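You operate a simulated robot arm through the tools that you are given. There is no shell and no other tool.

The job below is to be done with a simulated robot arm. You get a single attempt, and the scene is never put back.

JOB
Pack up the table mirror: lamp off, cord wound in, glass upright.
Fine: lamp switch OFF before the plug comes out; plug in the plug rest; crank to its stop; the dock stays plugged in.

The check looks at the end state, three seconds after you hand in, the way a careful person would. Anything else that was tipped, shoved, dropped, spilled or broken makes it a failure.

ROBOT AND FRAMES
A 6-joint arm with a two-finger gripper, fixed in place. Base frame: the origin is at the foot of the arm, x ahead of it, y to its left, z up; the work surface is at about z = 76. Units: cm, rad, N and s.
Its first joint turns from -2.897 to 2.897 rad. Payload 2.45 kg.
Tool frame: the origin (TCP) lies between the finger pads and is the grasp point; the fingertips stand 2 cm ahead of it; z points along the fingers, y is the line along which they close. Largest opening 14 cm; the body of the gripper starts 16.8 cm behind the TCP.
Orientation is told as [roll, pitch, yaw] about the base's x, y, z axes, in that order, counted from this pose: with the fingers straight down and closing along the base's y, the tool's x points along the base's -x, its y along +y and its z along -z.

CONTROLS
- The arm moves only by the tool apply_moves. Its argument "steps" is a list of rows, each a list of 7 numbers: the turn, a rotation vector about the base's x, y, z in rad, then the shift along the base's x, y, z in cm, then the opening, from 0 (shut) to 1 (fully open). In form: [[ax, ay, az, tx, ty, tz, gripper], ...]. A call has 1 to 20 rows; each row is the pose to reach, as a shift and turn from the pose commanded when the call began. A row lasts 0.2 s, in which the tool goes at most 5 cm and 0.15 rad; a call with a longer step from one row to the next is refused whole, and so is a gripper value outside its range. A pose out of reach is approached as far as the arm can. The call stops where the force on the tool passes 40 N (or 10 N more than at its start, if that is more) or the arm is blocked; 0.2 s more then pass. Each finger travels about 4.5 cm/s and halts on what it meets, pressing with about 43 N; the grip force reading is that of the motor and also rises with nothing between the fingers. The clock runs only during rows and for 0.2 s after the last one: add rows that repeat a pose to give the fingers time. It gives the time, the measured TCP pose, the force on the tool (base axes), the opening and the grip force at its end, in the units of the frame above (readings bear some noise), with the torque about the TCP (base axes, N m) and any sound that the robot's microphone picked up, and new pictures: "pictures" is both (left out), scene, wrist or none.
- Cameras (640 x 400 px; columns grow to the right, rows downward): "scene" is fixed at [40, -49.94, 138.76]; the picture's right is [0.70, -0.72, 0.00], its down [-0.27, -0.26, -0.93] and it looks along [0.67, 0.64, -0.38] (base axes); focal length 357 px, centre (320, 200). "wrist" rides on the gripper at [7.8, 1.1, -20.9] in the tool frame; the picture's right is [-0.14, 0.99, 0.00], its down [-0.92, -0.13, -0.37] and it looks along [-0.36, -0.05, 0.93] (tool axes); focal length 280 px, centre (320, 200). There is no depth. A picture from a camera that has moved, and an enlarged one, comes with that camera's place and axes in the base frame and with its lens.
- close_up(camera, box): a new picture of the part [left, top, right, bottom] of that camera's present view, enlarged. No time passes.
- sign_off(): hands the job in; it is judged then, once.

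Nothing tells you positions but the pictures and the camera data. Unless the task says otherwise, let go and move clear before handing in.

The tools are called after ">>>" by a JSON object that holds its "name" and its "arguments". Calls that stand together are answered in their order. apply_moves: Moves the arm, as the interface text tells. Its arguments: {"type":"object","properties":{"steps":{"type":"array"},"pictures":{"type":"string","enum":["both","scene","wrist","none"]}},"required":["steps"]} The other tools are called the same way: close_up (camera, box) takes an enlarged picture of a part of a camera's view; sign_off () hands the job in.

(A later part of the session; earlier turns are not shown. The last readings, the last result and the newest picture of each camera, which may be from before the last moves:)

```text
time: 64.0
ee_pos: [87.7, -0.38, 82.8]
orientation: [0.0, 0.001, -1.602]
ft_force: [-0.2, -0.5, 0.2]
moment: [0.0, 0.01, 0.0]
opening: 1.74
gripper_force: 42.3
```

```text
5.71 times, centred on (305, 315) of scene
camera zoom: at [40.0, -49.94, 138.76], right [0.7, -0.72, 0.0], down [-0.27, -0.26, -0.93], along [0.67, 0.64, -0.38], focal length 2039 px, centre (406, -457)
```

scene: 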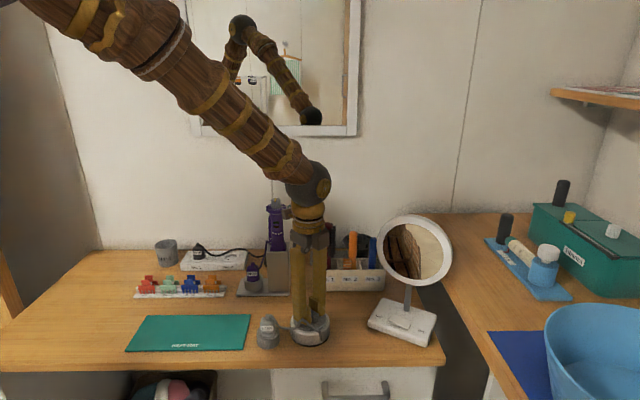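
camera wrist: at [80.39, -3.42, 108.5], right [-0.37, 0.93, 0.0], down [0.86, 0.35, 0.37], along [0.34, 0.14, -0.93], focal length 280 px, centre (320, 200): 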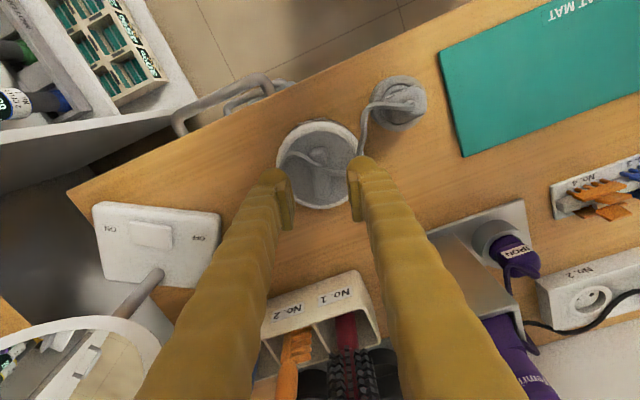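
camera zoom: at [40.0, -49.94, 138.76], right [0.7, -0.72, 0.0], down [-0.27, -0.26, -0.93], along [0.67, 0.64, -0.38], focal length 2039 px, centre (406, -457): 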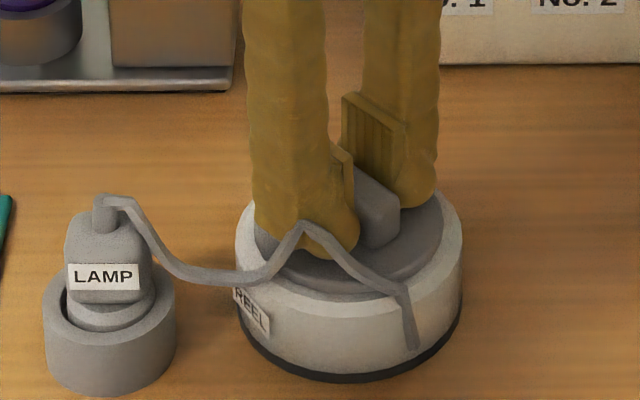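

The press faded to nothing on that stroke, so the body was dragged around again. I'll restore the press first, then rotate and see whether the body holds.

>>> {"name": "apply_moves", "arguments": {"steps": [[0, 0, 0, 0, 0, -0.05, 0.05], [0, 0, 0, 0, 0, -0.08, 0.05], [0, 0, -0.1, 0, 0, -0.08, 0.05], [0, 0, -0.2, 0, 0, -0.08, 0.05], [0, 0, -0.3, 0, 0, -0.08, 0.05]], "pictures": "scene"}}

>>> {"name": "close_up", "arguments": {"camera": "scene", "box": [260, 280, 350, 350]}}

```text
time: 65.2
ee_pos: [87.71, -0.52, 82.56]
orientation: [0.0, -0.002, -1.903]
ft_force: [-0.6, 1.2, -0.4]
moment: [0.0, 0.01, 0.31]
opening: 1.72
gripper_force: 42.8
```

scene: 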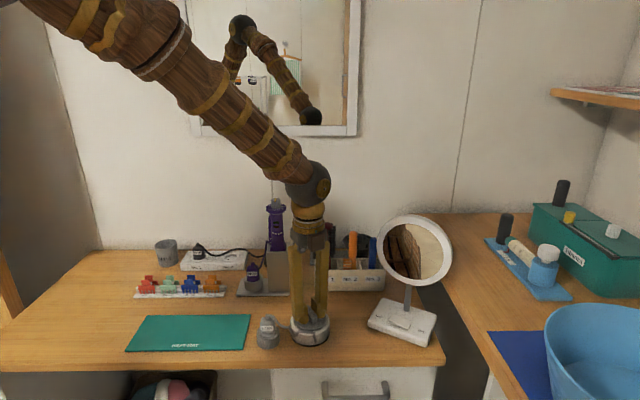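

```text
5.71 times, centred on (305, 315) of scene
camera zoom: at [40.0, -49.94, 138.76], right [0.7, -0.72, 0.0], down [-0.27, -0.26, -0.93], along [0.67, 0.64, -0.38], focal length 2039 px, centre (406, -457)
```

zoom: 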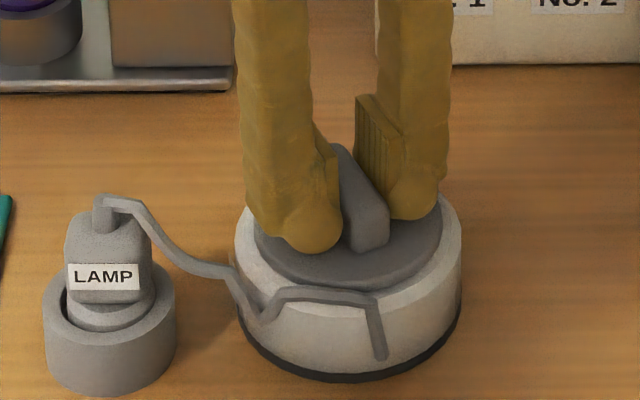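

The body still follows and there is no press left in the reading, though a twisting torque of 0.31 N·m has appeared, so the crank may be at its stop. I'll press down firmly first, without turning, to find the contact height.

>>> {"name": "apply_moves", "arguments": {"steps": [[0, 0, 0, 0, 0, -0.06, 0.05], [0, 0, 0, 0, 0, -0.12, 0.05], [0, 0, 0, 0, 0, -0.16, 0.05], [0, 0, 0, 0, 0, -0.16, 0.05]], "pictures": "none"}}

```text
time: 66.2
ee_pos: [87.77, -0.56, 82.78]
orientation: [0.002, 0.001, -1.9]
ft_force: [-4.3, 3.6, 6.6]
moment: [0.06, -0.01, 0.26]
opening: 1.71
gripper_force: 42.6
stopped in row 4: the force on the tool passed its limit at 41 N (the readings are from after the stop); the commanded pose is now the measured one
```

>>> {"name": "apply_moves", "arguments": {"steps": [[0, 0, 0, 0, 0, -0.04, 0.05], [0, 0, 0, 0, 0, -0.07, 0.05], [0, 0, 0, 0, 0, -0.07, 0.05]], "pictures": "none"}}

```text
time: 67.2
ee_pos: [87.68, -0.48, 82.66]
orientation: [-0.001, 0.0, -1.9]
ft_force: [-4.9, 3.3, 7.2]
moment: [0.15, 0.05, 0.25]
opening: 1.68
gripper_force: 42.4
stopped in row 3: the force on the tool passed its limit at 43 N (the readings are from after the stop); the commanded pose is now the measured one
```

Contact is very stiff, so I'll use a press of only 0.03 cm and try a small clockwise turn to see if the crank still moves relative to the body.

>>> {"name": "apply_moves", "arguments": {"steps": [[0, 0, 0, 0, 0, -0.03, 0.05], [0, 0, -0.08, 0, 0, -0.03, 0.05], [0, 0, -0.16, 0, 0, -0.03, 0.05], [0, 0, -0.24, 0, 0, -0.03, 0.05]], "pictures": "scene"}}

>>> {"name": "close_up", "arguments": {"camera": "scene", "box": [260, 280, 350, 350]}}

```text
time: 68.2
ee_pos: [87.83, -0.65, 82.5]
orientation: [0.003, 0.001, -2.141]
ft_force: [4.2, -3.9, 22.3]
moment: [-0.15, 0.01, 1.17]
opening: 1.72
gripper_force: 43.0
```

scene: 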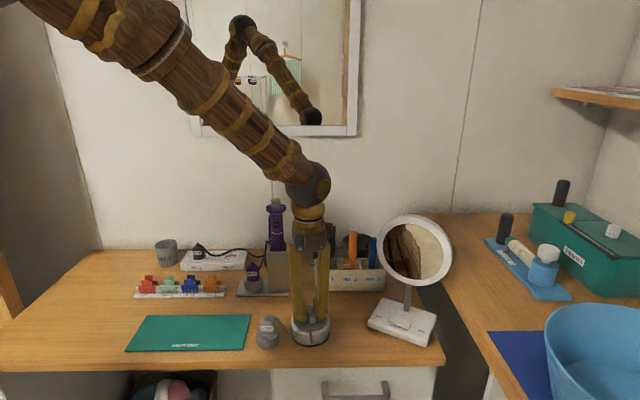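

```text
5.71 times, centred on (305, 315) of scene
camera zoom: at [40.0, -49.94, 138.76], right [0.7, -0.72, 0.0], down [-0.27, -0.26, -0.93], along [0.67, 0.64, -0.38], focal length 2039 px, centre (406, -457)
```

zoom: 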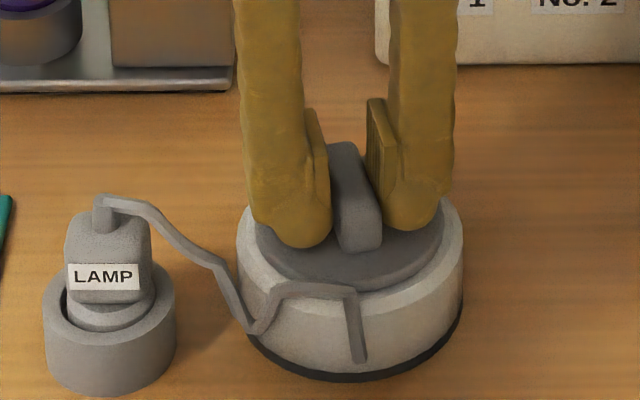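

With a 22 N press, the torque jumped to 1.17 N·m and the crank no longer moves relative to the body, so it's now at its end stop (about 170° of travel). Only the reel's heading is off, so I'll lift it half a centimetre by the crank bar to see if it hangs securely.

>>> {"name": "apply_moves", "arguments": {"steps": [[0, 0, 0, 0, 0, 0.1, 0.05], [0, 0, 0, 0, 0, 0.3, 0.05], [0, 0, 0, 0, 0, 0.6, 0.05], [0, 0, 0, 0, 0, 0.8, 0.05]], "pictures": "scene"}}

>>> {"name": "close_up", "arguments": {"camera": "scene", "box": [260, 280, 350, 350]}}

```text
time: 69.2
ee_pos: [87.92, -0.55, 83.28]
orientation: [0.0, 0.003, -2.142]
ft_force: [0.3, -0.2, -7.9]
moment: [0.0, 0.04, 0.01]
opening: 1.69
gripper_force: 42.2
```

scene: 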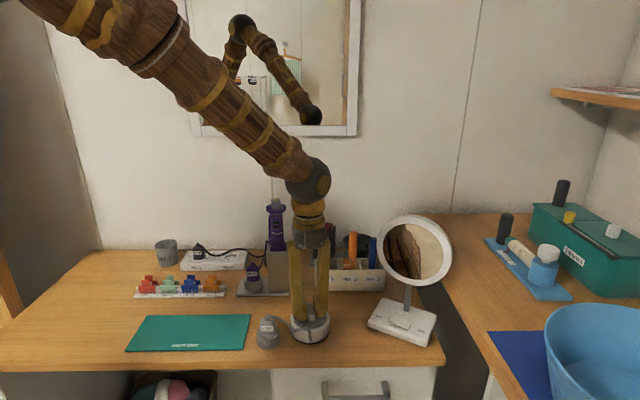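

```text
5.71 times, centred on (305, 315) of scene
camera zoom: at [40.0, -49.94, 138.76], right [0.7, -0.72, 0.0], down [-0.27, -0.26, -0.93], along [0.67, 0.64, -0.38], focal length 2039 px, centre (406, -457)
```

zoom: 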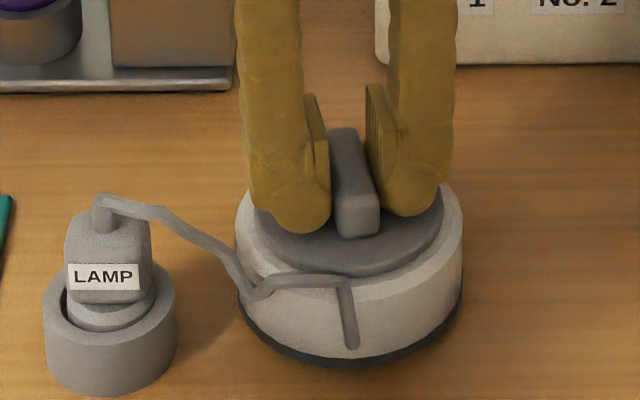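

The reel hangs securely (about 8 N) with the crank still at its stop relative to the body. I'll turn it slowly back counter-clockwise, half of the way first, and check on the cord.

>>> {"name": "apply_moves", "arguments": {"steps": [[0, 0, 0.08, 0, 0, 0, 0.05], [0, 0, 0.17, 0, 0, 0, 0.05], [0, 0, 0.26, 0, 0, 0, 0.05], [0, 0, 0.35, 0, 0, 0, 0.05], [0, 0, 0.44, 0, 0, 0, 0.05], [0, 0, 0.53, 0, 0, 0, 0.05], [0, 0, 0.62, 0, 0, 0, 0.05], [0, 0, 0.71, 0, 0, 0, 0.05], [0, 0, 0.8, 0, 0, 0, 0.05]], "pictures": "scene"}}

>>> {"name": "close_up", "arguments": {"camera": "scene", "box": [260, 280, 350, 350]}}

```text
time: 71.2
ee_pos: [87.76, -0.51, 83.4]
orientation: [0.001, 0.0, -1.34]
ft_force: [-0.1, -0.3, -8.6]
moment: [-0.01, 0.03, 0.01]
opening: 1.67
gripper_force: 42.4
```

scene: 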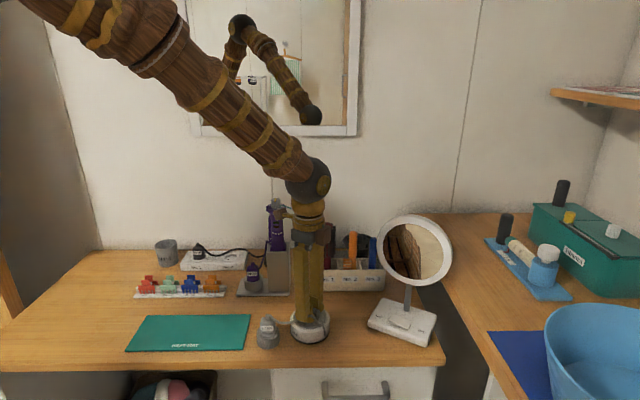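

```text
5.71 times, centred on (305, 315) of scene
camera zoom: at [40.0, -49.94, 138.76], right [0.7, -0.72, 0.0], down [-0.27, -0.26, -0.93], along [0.67, 0.64, -0.38], focal length 2039 px, centre (406, -457)
```

zoom: 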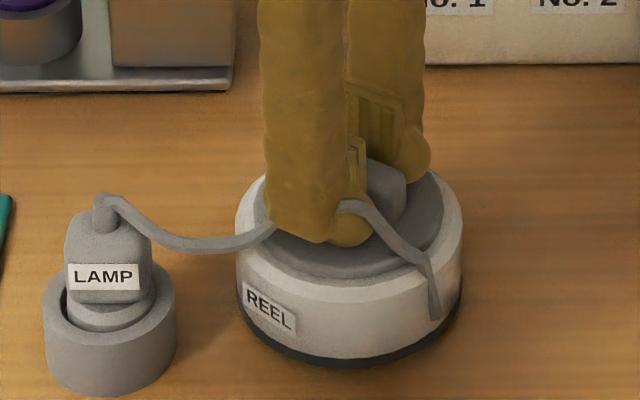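

The reel turned with the crank and the cord is slack. I'll turn the rest of the way to bring the label back to the front.

>>> {"name": "apply_moves", "arguments": {"steps": [[0, 0, 0.08, 0, 0, 0, 0.05], [0, 0, 0.17, 0, 0, 0, 0.05], [0, 0, 0.26, 0, 0, 0, 0.05], [0, 0, 0.35, 0, 0, 0, 0.05], [0, 0, 0.44, 0, 0, 0, 0.05], [0, 0, 0.53, 0, 0, 0, 0.05], [0, 0, 0.62, 0, 0, 0, 0.05], [0, 0, 0.7, 0, 0, 0, 0.05], [0, 0, 0.76, 0, 0, 0, 0.05], [0, 0, 0.76, 0, 0, 0, 0.05]], "pictures": "scene"}}

>>> {"name": "close_up", "arguments": {"camera": "scene", "box": [260, 280, 350, 350]}}

```text
time: 73.4
ee_pos: [87.76, -0.53, 83.35]
orientation: [0.0, 0.001, -0.582]
ft_force: [1.4, 0.0, -8.2]
moment: [0.04, 0.01, -0.02]
opening: 1.68
gripper_force: 42.4
```

scene: 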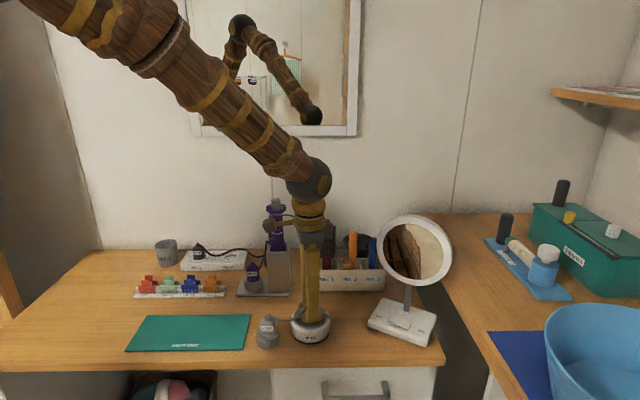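

```text
5.71 times, centred on (305, 315) of scene
camera zoom: at [40.0, -49.94, 138.76], right [0.7, -0.72, 0.0], down [-0.27, -0.26, -0.93], along [0.67, 0.64, -0.38], focal length 2039 px, centre (406, -457)
```

zoom: 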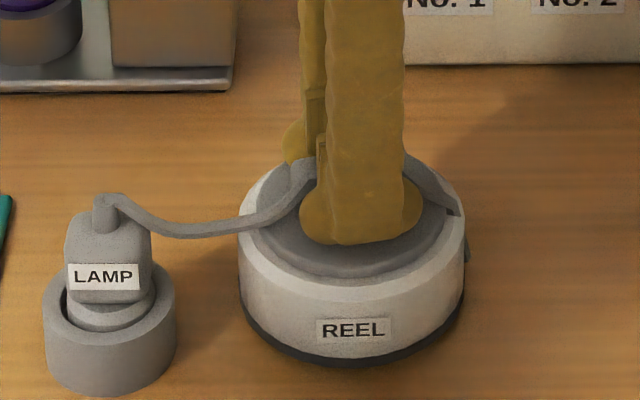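

The label is back at the front, as at the start. I'll nudge the reel about 2 mm to its original spot and lower it gently onto the desk.

>>> {"name": "apply_moves", "arguments": {"steps": [[0, 0, 0, 0.2, 0.08, 0, 0.05], [0, 0, 0, 0.2, 0.08, -0.2, 0.05], [0, 0, 0, 0.2, 0.08, -0.4, 0.05], [0, 0, 0, 0.2, 0.08, -0.55, 0.05], [0, 0, 0, 0.2, 0.08, -0.65, 0.05], [0, 0, 0, 0.2, 0.08, -0.72, 0.05]], "pictures": "scene"}}

>>> {"name": "close_up", "arguments": {"camera": "scene", "box": [260, 280, 350, 350]}}

```text
time: 74.8
ee_pos: [87.84, -0.21, 82.55]
orientation: [-0.001, 0.0, -0.58]
ft_force: [0.3, -0.1, -8.9]
moment: [0.02, -0.02, -0.05]
opening: 1.68
gripper_force: 42.5
```

scene: 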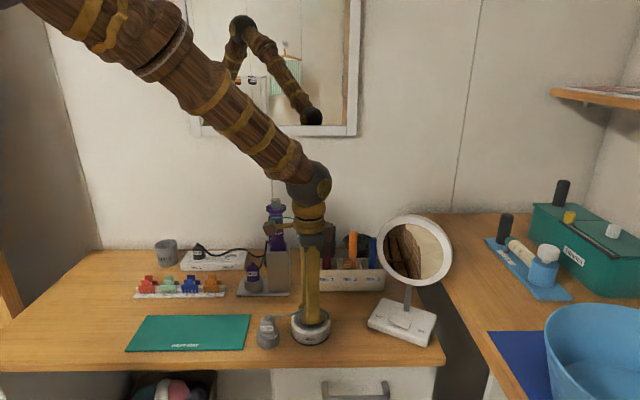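

```text
5.71 times, centred on (305, 315) of scene
camera zoom: at [40.0, -49.94, 138.76], right [0.7, -0.72, 0.0], down [-0.27, -0.26, -0.93], along [0.67, 0.64, -0.38], focal length 2039 px, centre (406, -457)
```

zoom: 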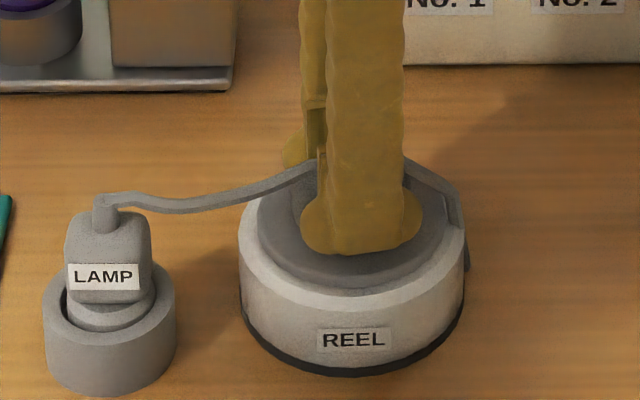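

The cord is now drawn in nearly straight, and the reel is back at its original spot, just about touching the desk. I'll lower the last millimetre until the desk carries it.

>>> {"name": "apply_moves", "arguments": {"steps": [[0, 0, 0, 0, 0, -0.04, 0.05], [0, 0, 0, 0, 0, -0.08, 0.05], [0, 0, 0, 0, 0, -0.12, 0.05], [0, 0, 0, 0, 0, -0.16, 0.05]], "pictures": "none"}}

```text
time: 75.8
ee_pos: [88.0, -0.17, 82.62]
orientation: [0.002, 0.0, -0.582]
ft_force: [-4.9, 3.3, 6.0]
moment: [0.02, -0.03, -0.01]
opening: 1.69
gripper_force: 42.4
```

The reel rests on the desk again. I'll press lightly and apply a small clockwise turn to confirm the crank is still against its stop.

>>> {"name": "apply_moves", "arguments": {"steps": [[0, 0, 0, 0, 0, -0.02, 0.05], [0, 0, -0.03, 0, 0, -0.03, 0.05], [0, 0, -0.06, 0, 0, -0.03, 0.05]], "pictures": "none"}}

```text
time: 76.6
ee_pos: [88.01, -0.37, 82.54]
orientation: [0.0, -0.002, -0.64]
ft_force: [-6.3, 11.0, 29.7]
moment: [0.06, 0.06, 0.96]
opening: 1.74
gripper_force: 42.6
```

The torque jumped to about 1 N·m within 0.06 rad, so the crank is against its stop. I'll release it in place, lift straight up and check everything.

>>> {"name": "apply_moves", "arguments": {"steps": [[0, 0, 0.01, 0, 0, 0.03, 0.05], [0, 0, 0.01, 0, 0, 0.03, 0.2], [0, 0, 0.01, 0, 0, 0.03, 0.3], [0, 0, 0.01, 0, 0, 0.03, 0.32], [0, 0, 0.01, 0, 0, 2, 0.32], [0, 0, 0.01, 0, 0, 5, 0.32], [0, 0, 0.01, 0, 0, 9, 0.32], [0, 0, 0.01, 0, 0, 13.5, 0.32]]}}

>>> {"name": "close_up", "arguments": {"camera": "scene", "box": [250, 280, 350, 350]}}

>>> {"name": "close_up", "arguments": {"camera": "wrist", "box": [220, 60, 420, 210]}}

```text
time: 78.4
ee_pos: [87.82, -0.45, 95.94]
orientation: [0.0, 0.0, -0.631]
ft_force: [0.3, 0.1, -0.7]
moment: [0.01, 0.01, -0.01]
opening: 4.49
gripper_force: 0.1
camera wrist: at [82.08, 5.08, 116.83], right [0.7, 0.72, 0.0], down [0.67, -0.65, 0.37], along [0.26, -0.26, -0.93], focal length 280 px, centre (320, 200)
```

scene: 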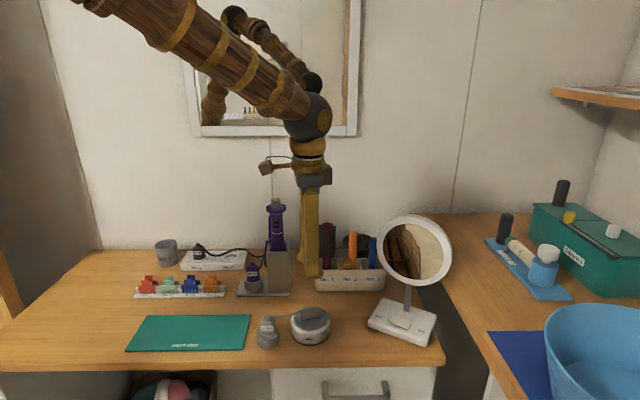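
wrist: 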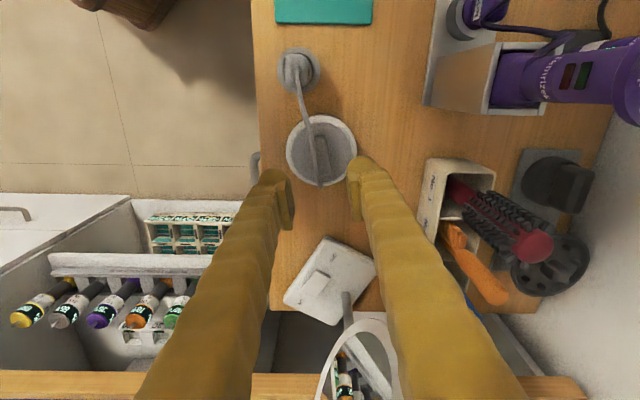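

```text
5.71 times, centred on (300, 315) of scene
camera zoom: at [40.0, -49.94, 138.76], right [0.7, -0.72, 0.0], down [-0.27, -0.26, -0.93], along [0.67, 0.64, -0.38], focal length 2039 px, centre (434, -457)
```

zoom: 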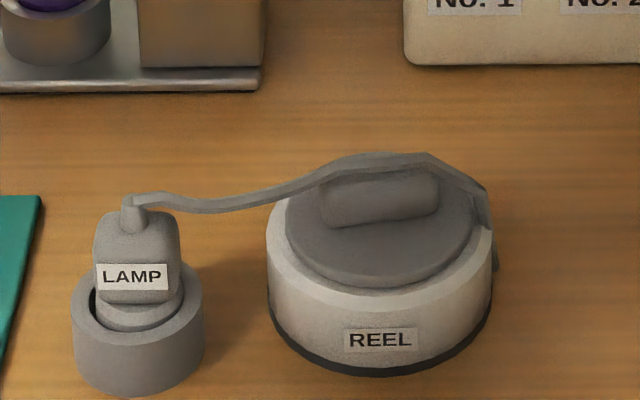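

```text
2.67 times, centred on (320, 135) of wrist
camera zoom: at [82.08, 5.08, 116.83], right [0.7, 0.72, 0.0], down [0.67, -0.65, 0.37], along [0.26, -0.26, -0.93], focal length 748 px, centre (320, 373)
```

zoom: 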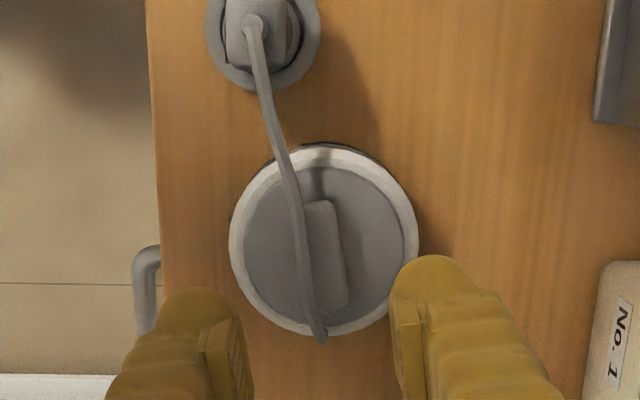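

The cord is now drawn in tight across the reel, with the crank at its stop. I'll inspect the plug's seating, the outlet strip and the mirror more closely.

>>> {"name": "close_up", "arguments": {"camera": "scene", "box": [248, 305, 290, 352]}}

>>> {"name": "close_up", "arguments": {"camera": "scene", "box": [235, 250, 275, 300]}}

>>> {"name": "close_up", "arguments": {"camera": "scene", "box": [370, 205, 460, 295]}}

>>> {"name": "close_up", "arguments": {"camera": "scene", "box": [130, 195, 300, 305]}}

```text
8.51 times, centred on (269, 328) of scene
camera zoom: at [40.0, -49.94, 138.76], right [0.7, -0.72, 0.0], down [-0.27, -0.26, -0.93], along [0.67, 0.64, -0.38], focal length 3038 px, centre (754, -894)
```

zoom: 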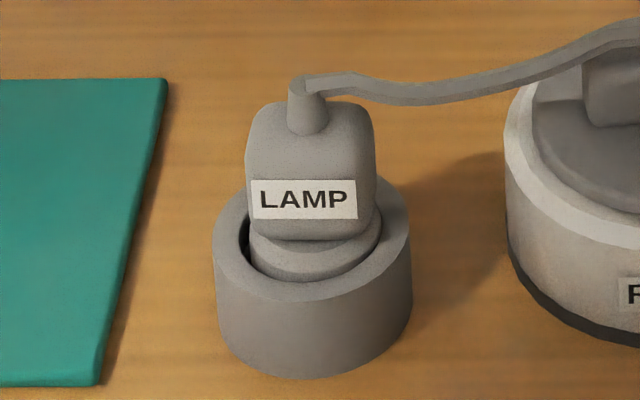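

```text
8.00 times, centred on (255, 275) of scene
camera zoom: at [40.0, -49.94, 138.76], right [0.7, -0.72, 0.0], down [-0.27, -0.26, -0.93], along [0.67, 0.64, -0.38], focal length 2855 px, centre (840, -400)
```

zoom: 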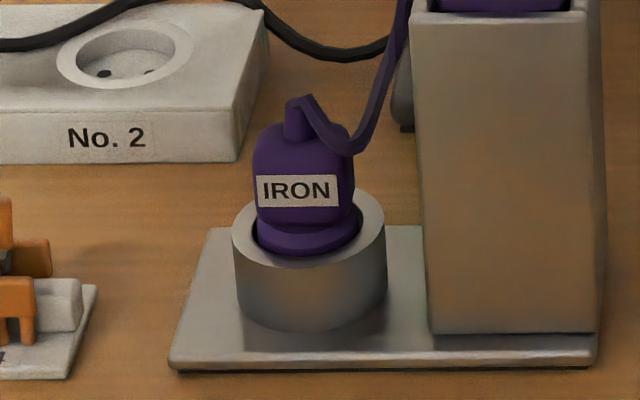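

```text
4.44 times, centred on (415, 250) of scene
camera zoom: at [40.0, -49.94, 138.76], right [0.7, -0.72, 0.0], down [-0.27, -0.26, -0.93], along [0.67, 0.64, -0.38], focal length 1586 px, centre (-102, -22)
```

zoom: 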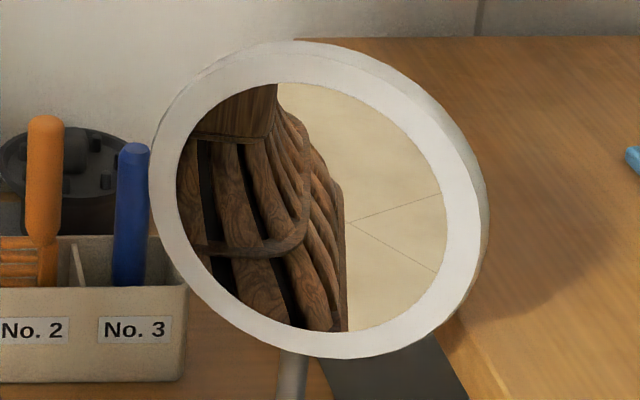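

```text
3.64 times, centred on (215, 250) of scene
camera zoom: at [40.0, -49.94, 138.76], right [0.7, -0.72, 0.0], down [-0.27, -0.26, -0.93], along [0.67, 0.64, -0.38], focal length 1298 px, centre (702, 18)
```

zoom: 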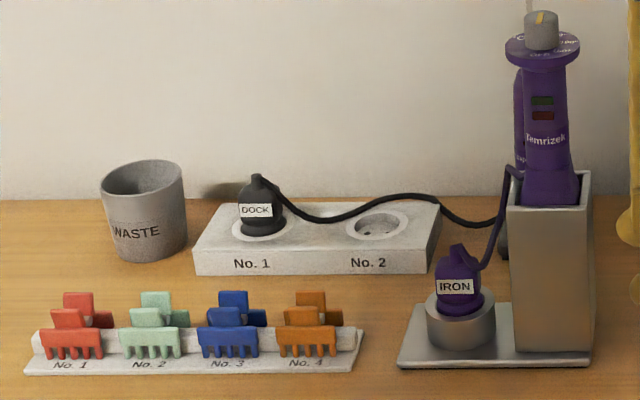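

The LAMP plug sits in its rest just as the IRON plug does, and DOCK is still plugged into No. 1. I want a finer measurement of the mirror's angle, so I'll zoom in on the ring's extremes.

>>> {"name": "close_up", "arguments": {"camera": "scene", "box": [370, 208, 420, 258]}}

>>> {"name": "close_up", "arguments": {"camera": "scene", "box": [410, 208, 460, 258]}}

>>> {"name": "close_up", "arguments": {"camera": "scene", "box": [370, 243, 420, 293]}}

>>> {"name": "close_up", "arguments": {"camera": "scene", "box": [410, 243, 460, 293]}}

```text
8.00 times, centred on (395, 233) of scene
camera zoom: at [40.0, -49.94, 138.76], right [0.7, -0.72, 0.0], down [-0.27, -0.26, -0.93], along [0.67, 0.64, -0.38], focal length 2855 px, centre (-280, -64)
```

zoom: 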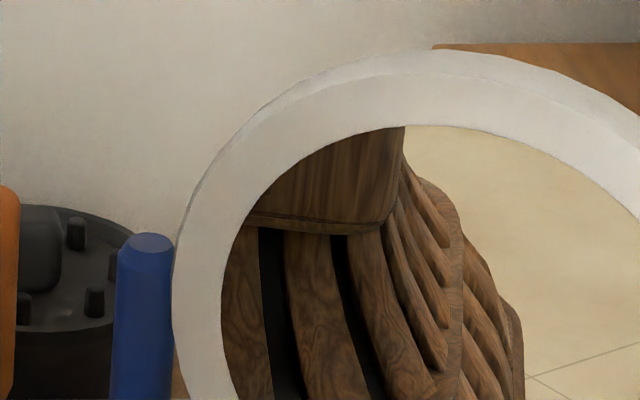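

```text
8.00 times, centred on (435, 233) of scene
camera zoom: at [40.0, -49.94, 138.76], right [0.7, -0.72, 0.0], down [-0.27, -0.26, -0.93], along [0.67, 0.64, -0.38], focal length 2855 px, centre (-600, -64)
```

zoom: 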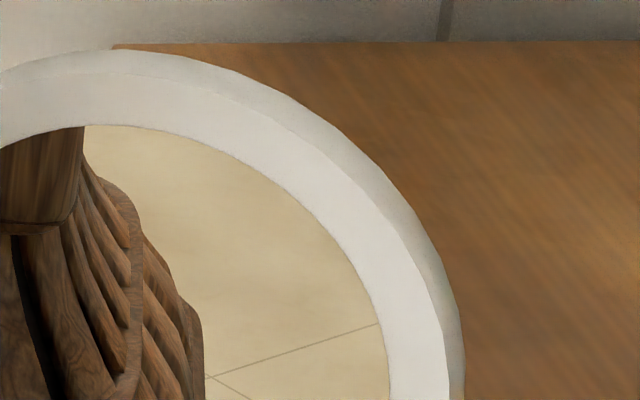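

```text
8.00 times, centred on (395, 268) of scene
camera zoom: at [40.0, -49.94, 138.76], right [0.7, -0.72, 0.0], down [-0.27, -0.26, -0.93], along [0.67, 0.64, -0.38], focal length 2855 px, centre (-280, -344)
```

zoom: 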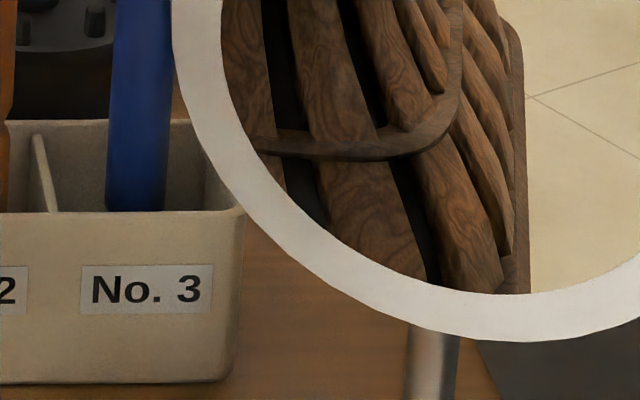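

```text
8.00 times, centred on (435, 268) of scene
camera zoom: at [40.0, -49.94, 138.76], right [0.7, -0.72, 0.0], down [-0.27, -0.26, -0.93], along [0.67, 0.64, -0.38], focal length 2855 px, centre (-600, -344)
```

zoom: 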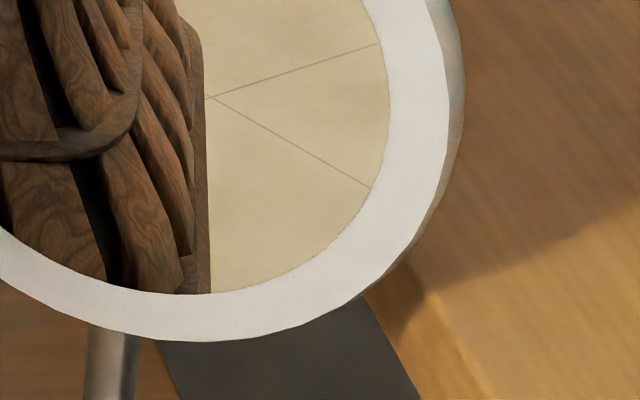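

The ring's outline puts the mirror within about 2° of upright. For a more exact check, I'll move the wrist camera in front of the mirror so I can see its own reflection, which shows the glass's true normal.

>>> {"name": "apply_moves", "arguments": {"steps": [[0, 0, 0.12, 0, -2, 4, 0.4], [0, 0, 0.25, -0.5, -6, 7, 0.5], [0, 0, 0.38, -1.2, -10, 8, 0.7], [0, 0, 0.51, -2, -14, 8, 0.9], [0, 0, 0.631, -2.8, -17.5, 8, 1], [0, 0, 0.631, -2.8, -21, 8, 1], [0, 0, 0.631, -2.8, -22.5, 8, 1]], "pictures": "scene"}}

>>> {"name": "apply_moves", "arguments": {"steps": [[0, -0.13, 0, 1, 0, -2, 1], [0, -0.26, 0, 2, 0, -4, 1], [0, -0.39, 0, 3, 0, -7, 1], [0, -0.52, 0, 4, 0, -10, 1], [0, -0.65, 0, 5, 0, -12.5, 1], [0, -0.75, 0, 6, 0, -14.5, 1], [0, -0.75, 0, 6, 0, -14.5, 1]]}}

```text
refused: row 2 steps farther than a row can; nothing moved
```

```text
time: 79.8
ee_pos: [93.84, -0.53, 81.74]
orientation: [0.5, -0.582, -0.785]
ft_force: [0.1, 0.1, -0.6]
moment: [-0.02, -0.03, -0.02]
opening: 14.02
gripper_force: 0.0
stopped in row 7: the force on the tool passed its limit at 169 N (the readings are from after the stop); the commanded pose is now the measured one
camera wrist: at [75.46, 4.93, 93.21], right [0.51, 0.72, 0.47], down [0.24, -0.65, 0.72], along [0.83, -0.26, -0.5], focal length 280 px, centre (320, 200)
```

scene: 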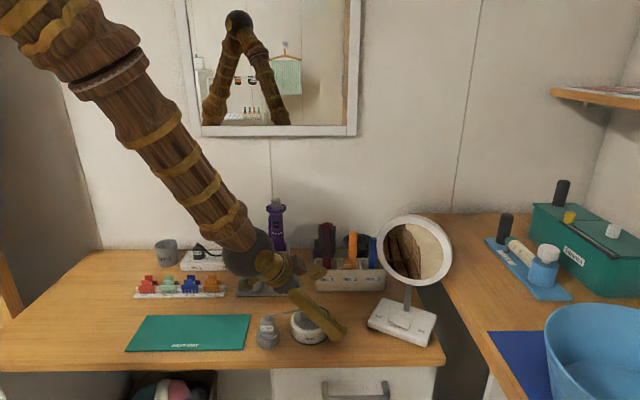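
wrist: 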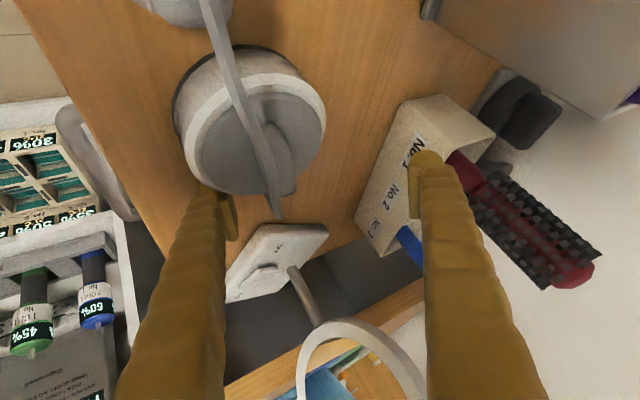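

That was my mistake: the first move was refused and the second then ran from the wrong place, so a finger came down on the desk beside the reel. Before moving anything, I'll look carefully at what the fingers are touching.

>>> {"name": "close_up", "arguments": {"camera": "scene", "box": [250, 280, 350, 350]}}

>>> {"name": "close_up", "arguments": {"camera": "scene", "box": [285, 215, 395, 300]}}

>>> {"name": "close_up", "arguments": {"camera": "wrist", "box": [160, 60, 520, 260]}}

>>> {"name": "close_up", "arguments": {"camera": "scene", "box": [365, 205, 465, 345]}}

```text
5.71 times, centred on (300, 315) of scene
camera zoom: at [40.0, -49.94, 138.76], right [0.7, -0.72, 0.0], down [-0.27, -0.26, -0.93], along [0.67, 0.64, -0.38], focal length 2039 px, centre (434, -457)
```

zoom: 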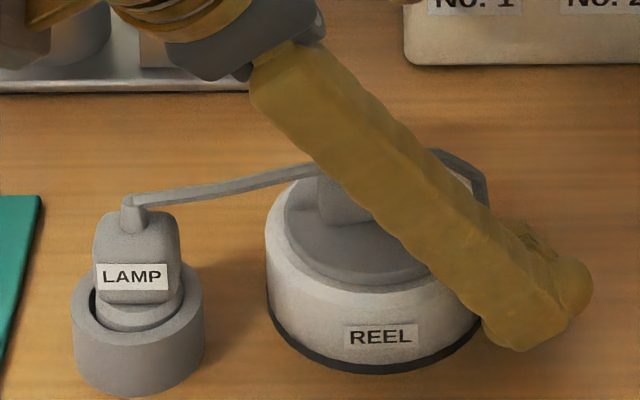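

```text
4.71 times, centred on (340, 258) of scene
camera zoom: at [40.0, -49.94, 138.76], right [0.7, -0.72, 0.0], down [-0.27, -0.26, -0.93], along [0.67, 0.64, -0.38], focal length 1680 px, centre (226, -71)
```

zoom: 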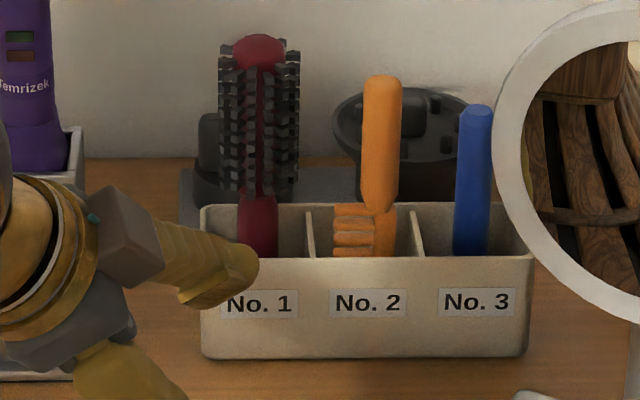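

```text
1.78 times, centred on (340, 160) of wrist
camera zoom: at [75.46, 4.93, 93.21], right [0.51, 0.72, 0.47], down [0.24, -0.65, 0.72], along [0.83, -0.26, -0.5], focal length 498 px, centre (284, 271)
```

zoom: 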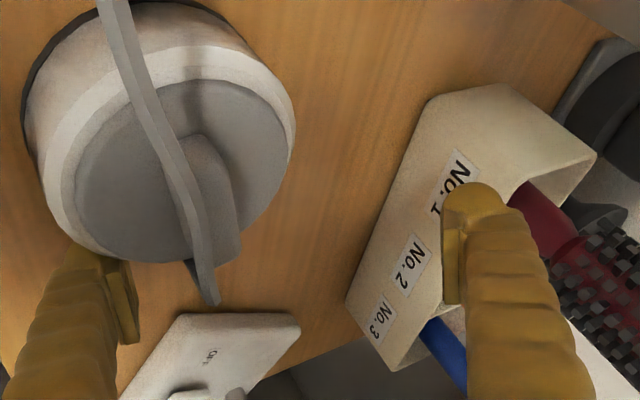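

```text
2.86 times, centred on (415, 275) of scene
camera zoom: at [40.0, -49.94, 138.76], right [0.7, -0.72, 0.0], down [-0.27, -0.26, -0.93], along [0.67, 0.64, -0.38], focal length 1020 px, centre (49, -14)
```

zoom: 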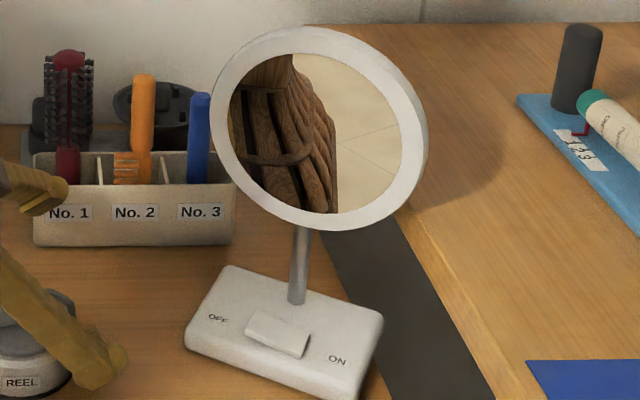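

The box, lamp and plug look untouched, and the reel moved only a couple of millimetres; the left finger is on the desk beside it. I'll raise straight up first, keeping the orientation, and look again.

>>> {"name": "apply_moves", "arguments": {"steps": [[0, 0, 0, 0, 0, 1, 1], [0, 0, 0, 0, 0, 4, 1], [0, 0, 0, 0, 0, 8, 1], [0, 0, 0, -1, 0, 12.5, 1], [0, 0, 0, -2, 0, 17, 1]]}}

>>> {"name": "close_up", "arguments": {"camera": "scene", "box": [250, 280, 350, 350]}}

>>> {"name": "close_up", "arguments": {"camera": "scene", "box": [285, 215, 395, 300]}}

```text
time: 81.0
ee_pos: [92.25, -1.01, 97.35]
orientation: [0.534, -0.557, -0.839]
ft_force: [-0.2, 0.5, 0.4]
moment: [-0.06, -0.01, 0.08]
opening: 13.99
gripper_force: 0.0
out of reach, approached as far as the arm can: row 5
camera wrist: at [73.99, 4.8, 109.03], right [0.54, 0.68, 0.5], down [0.21, -0.68, 0.7], along [0.82, -0.27, -0.51], focal length 280 px, centre (320, 200)
```

scene: 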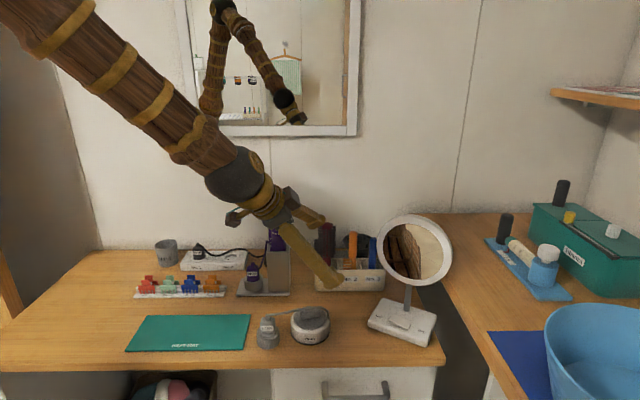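
wrist: 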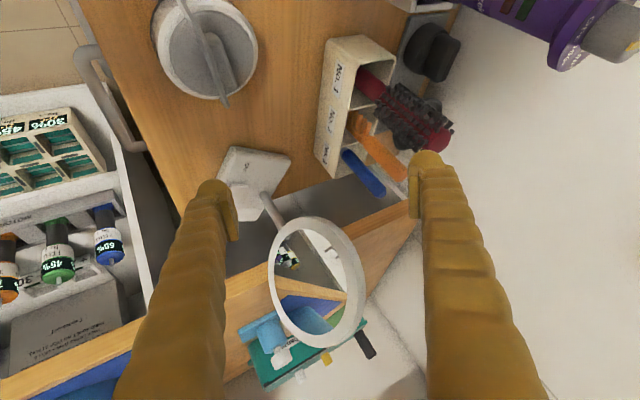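

```text
5.71 times, centred on (300, 315) of scene
camera zoom: at [40.0, -49.94, 138.76], right [0.7, -0.72, 0.0], down [-0.27, -0.26, -0.93], along [0.67, 0.64, -0.38], focal length 2039 px, centre (434, -457)
```

zoom: 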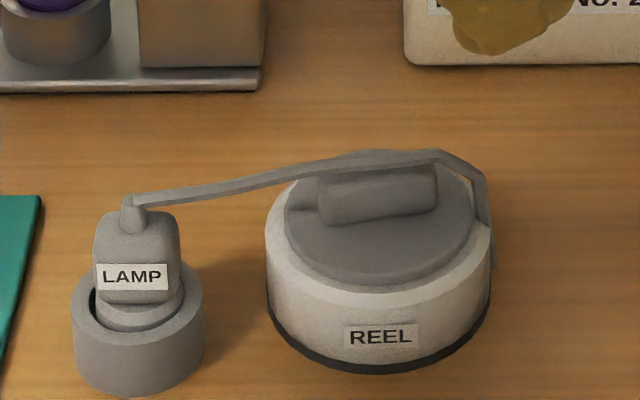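

```text
4.71 times, centred on (340, 258) of scene
camera zoom: at [40.0, -49.94, 138.76], right [0.7, -0.72, 0.0], down [-0.27, -0.26, -0.93], along [0.67, 0.64, -0.38], focal length 1680 px, centre (226, -71)
```

zoom: 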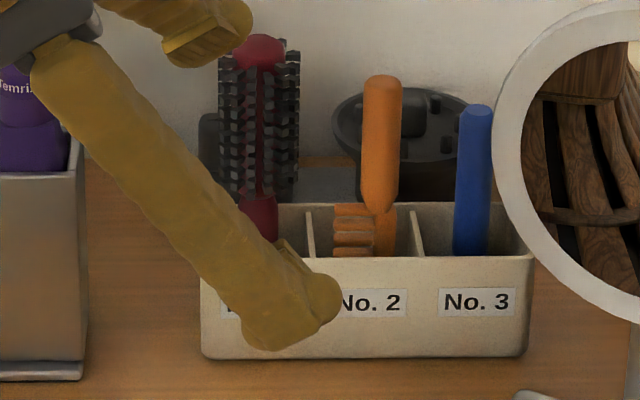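

The reel, crank, plug and box all look right, and the reel's shift is only about 2 mm. I'll level the tool and move across in front of the mirror, one call at a time.

>>> {"name": "apply_moves", "arguments": {"steps": [[-0.061, 0, 0.066, -0.4, -3, -0.7, 1], [-0.123, 0, 0.132, -0.9, -6.2, -1.4, 1], [-0.184, 0, 0.198, -1.3, -9.4, -2.1, 1], [-0.246, 0, 0.264, -1.7, -12.6, -2.8, 1], [-0.307, 0, 0.33, -2.1, -15.8, -3.5, 1], [-0.369, 0, 0.396, -2.6, -19, -4.2, 1], [-0.43, 0, 0.462, -3, -22, -5, 1], [-0.43, 0, 0.462, -3, -22, -5, 1]]}}

```text
time: 82.8
ee_pos: [89.11, -22.68, 92.29]
orientation: [-0.001, -0.748, 0.002]
ft_force: [0.6, 0.2, 0.0]
moment: [0.02, -0.01, -0.01]
opening: 13.98
gripper_force: 0.1
camera wrist: at [69.07, -21.45, 102.34], right [0.1, 0.99, 0.09], down [0.42, -0.13, 0.9], along [0.9, -0.05, -0.43], focal length 280 px, centre (320, 200)
```

scene: 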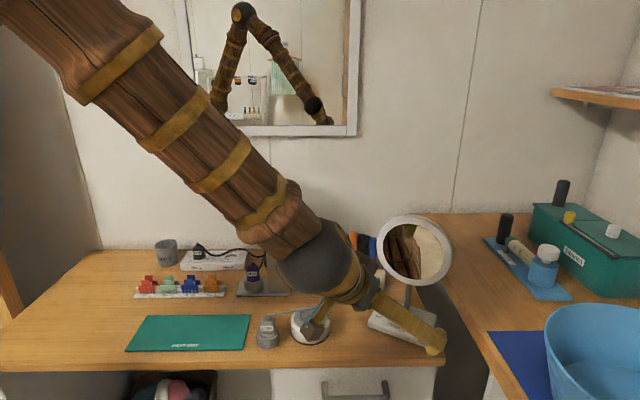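
wrist: 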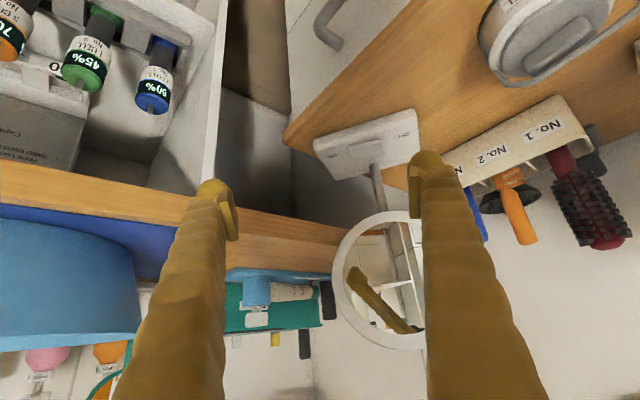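

The mirror is in view, but the right finger blocks the line I need. I'll turn slightly left and lower so the camera looks along the mirror's normal between the fingers.

>>> {"name": "apply_moves", "arguments": {"steps": [[0, 0, 0.12, 0.2, 1, -2, 1], [0, 0, 0.24, 0.4, 2.1, -4.2, 1], [0, 0, 0.35, 0.6, 3.2, -6.3, 1], [0, 0, 0.35, 0.6, 3.2, -6.3, 1]]}}

>>> {"name": "close_up", "arguments": {"camera": "wrist", "box": [240, 210, 420, 390]}}

```text
time: 83.8
ee_pos: [89.64, -19.44, 85.86]
orientation: [0.0, -0.749, 0.35]
ft_force: [0.1, 0.1, 0.4]
moment: [0.02, 0.01, -0.01]
opening: 14.03
gripper_force: 0.0
camera wrist: at [70.59, -25.18, 95.92], right [-0.24, 0.96, 0.09], down [0.44, 0.03, 0.9], along [0.86, 0.26, -0.43], focal length 280 px, centre (320, 200)
```

scene: 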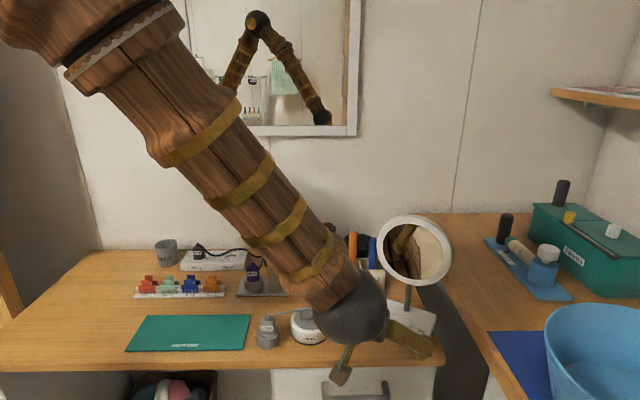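
wrist: 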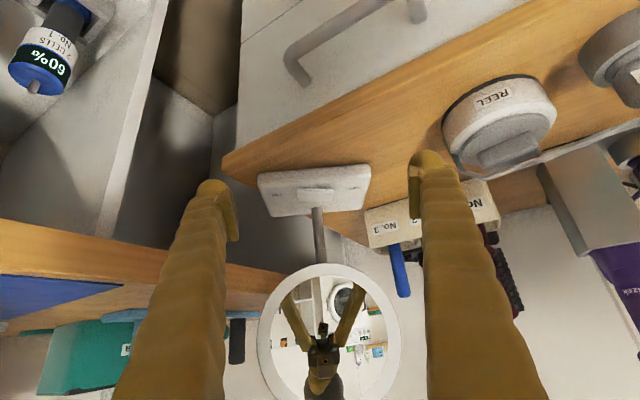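

```text
2.22 times, centred on (330, 300) of wrist
camera zoom: at [70.59, -25.18, 95.92], right [-0.24, 0.96, 0.09], down [0.44, 0.03, 0.9], along [0.86, 0.26, -0.43], focal length 623 px, centre (298, -22)
```

zoom: 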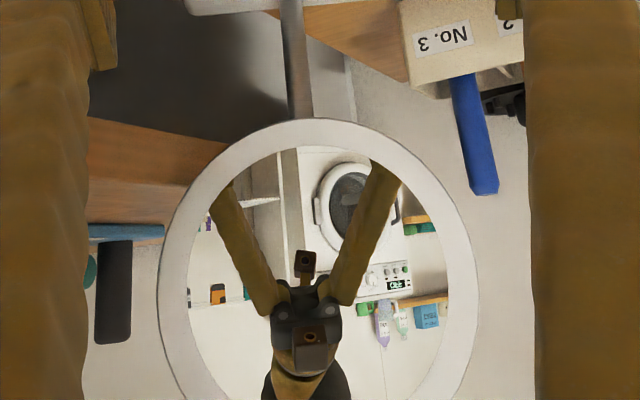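

My own camera's reflection lies 1.3° below the horizontal and straight along the mirror's facing direction, so the glass is upright within about 1.3°. Now I'll straighten the tool, rise, and look down at the reel and rest once more.

>>> {"name": "apply_moves", "arguments": {"steps": [[-0.043, 0.117, 0, -1.5, 1, 3.5, 1], [-0.086, 0.235, 0, -3, 2.5, 7.3, 1], [-0.128, 0.352, 0, -4.2, 4.5, 11, 1], [-0.171, 0.469, 0, -5.4, 6.8, 14.8, 1], [-0.214, 0.586, 0, -6.5, 9.2, 18.5, 1], [-0.257, 0.7036, 0, -7.6, 11.8, 22, 1], [-0.257, 0.7036, 0, -7.6, 15.5, 23, 1], [-0.257, 0.7036, 0, -7.6, 18.5, 23, 1], [-0.257, 0.7036, 0, -7.6, 18.5, 23, 1]]}}

>>> {"name": "close_up", "arguments": {"camera": "wrist", "box": [240, 100, 420, 240]}}

>>> {"name": "close_up", "arguments": {"camera": "scene", "box": [250, 280, 350, 350]}}

```text
time: 85.8
ee_pos: [81.18, -0.67, 106.38]
orientation: [0.206, -0.145, 0.334]
ft_force: [-0.2, 0.4, -0.8]
moment: [-0.01, 0.0, -0.02]
opening: 13.99
gripper_force: 0.0
out of reach, approached as far as the arm can: row 4, 5, 6, 7, 8, 9
camera wrist: at [71.99, -7.2, 125.83], right [-0.22, 0.95, 0.22], down [0.88, 0.09, 0.46], along [0.42, 0.29, -0.86], focal length 280 px, centre (320, 200)
```

scene: 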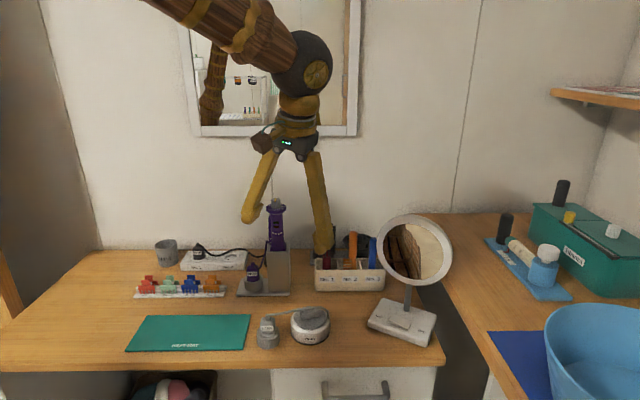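
wrist: 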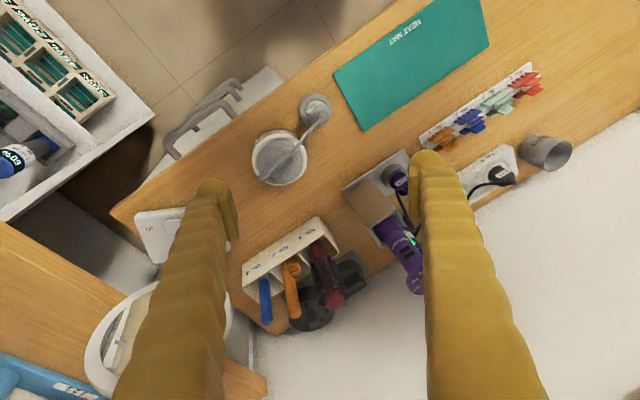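

```text
2.86 times, centred on (330, 170) of wrist
camera zoom: at [71.99, -7.2, 125.83], right [-0.22, 0.95, 0.22], down [0.88, 0.09, 0.46], along [0.42, 0.29, -0.86], focal length 801 px, centre (291, 286)
```

zoom: 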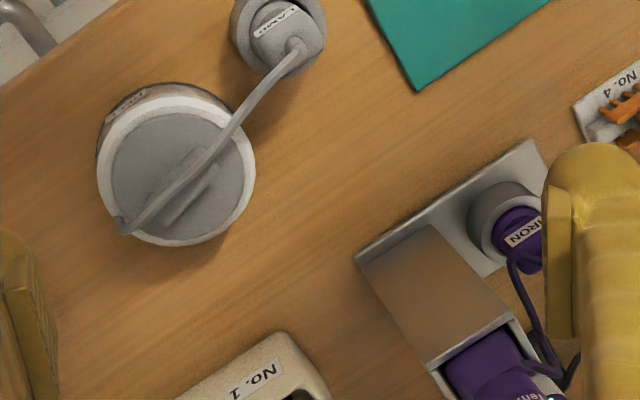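

```text
5.71 times, centred on (300, 315) of scene
camera zoom: at [40.0, -49.94, 138.76], right [0.7, -0.72, 0.0], down [-0.27, -0.26, -0.93], along [0.67, 0.64, -0.38], focal length 2039 px, centre (434, -457)
```

zoom: 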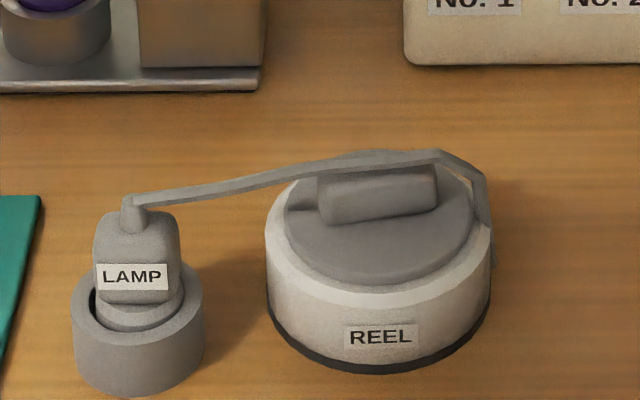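

Everything at the reel and rest looks right: cord drawn in, crank unchanged, plug seated. The tool isn't quite straight yet, so I'll back off gently and move the arm clear.

>>> {"name": "apply_moves", "arguments": {"steps": [[0, 0, -0.05, -1.5, 0, 1, 1], [0, 0, -0.12, -3, 0.5, 3, 1], [0, 0, -0.2, -4.5, 1.5, 5, 1], [0, 0, -0.28, -6, 3, 8, 1], [0, 0, -0.35, -7, 5, 11, 1], [0, 0, -0.35, -7.5, 8, 14, 1], [0, 0, -0.35, -7.5, 11, 17, 1], [0, 0, -0.35, -7.5, 11, 17, 1]]}}

```text
time: 87.7
ee_pos: [73.46, 7.4, 122.28]
orientation: [0.256, -0.158, 0.009]
ft_force: [-0.1, 0.0, 0.0]
moment: [0.0, 0.01, -0.01]
opening: 14.0
gripper_force: 0.1
out of reach, approached as far as the arm can: row 5, 6, 7, 8
camera wrist: at [62.61, 3.16, 141.39], right [0.09, 0.96, 0.27], down [0.86, -0.21, 0.46], along [0.5, 0.19, -0.84], focal length 280 px, centre (320, 200)
```

scene: 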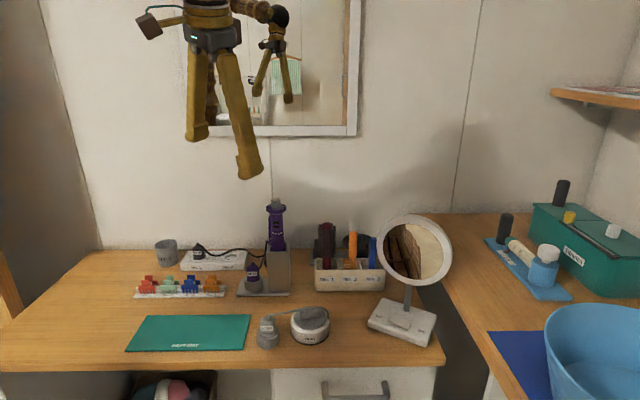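
wrist: 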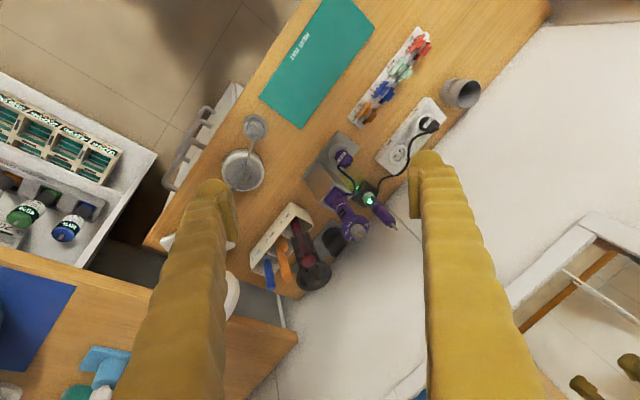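

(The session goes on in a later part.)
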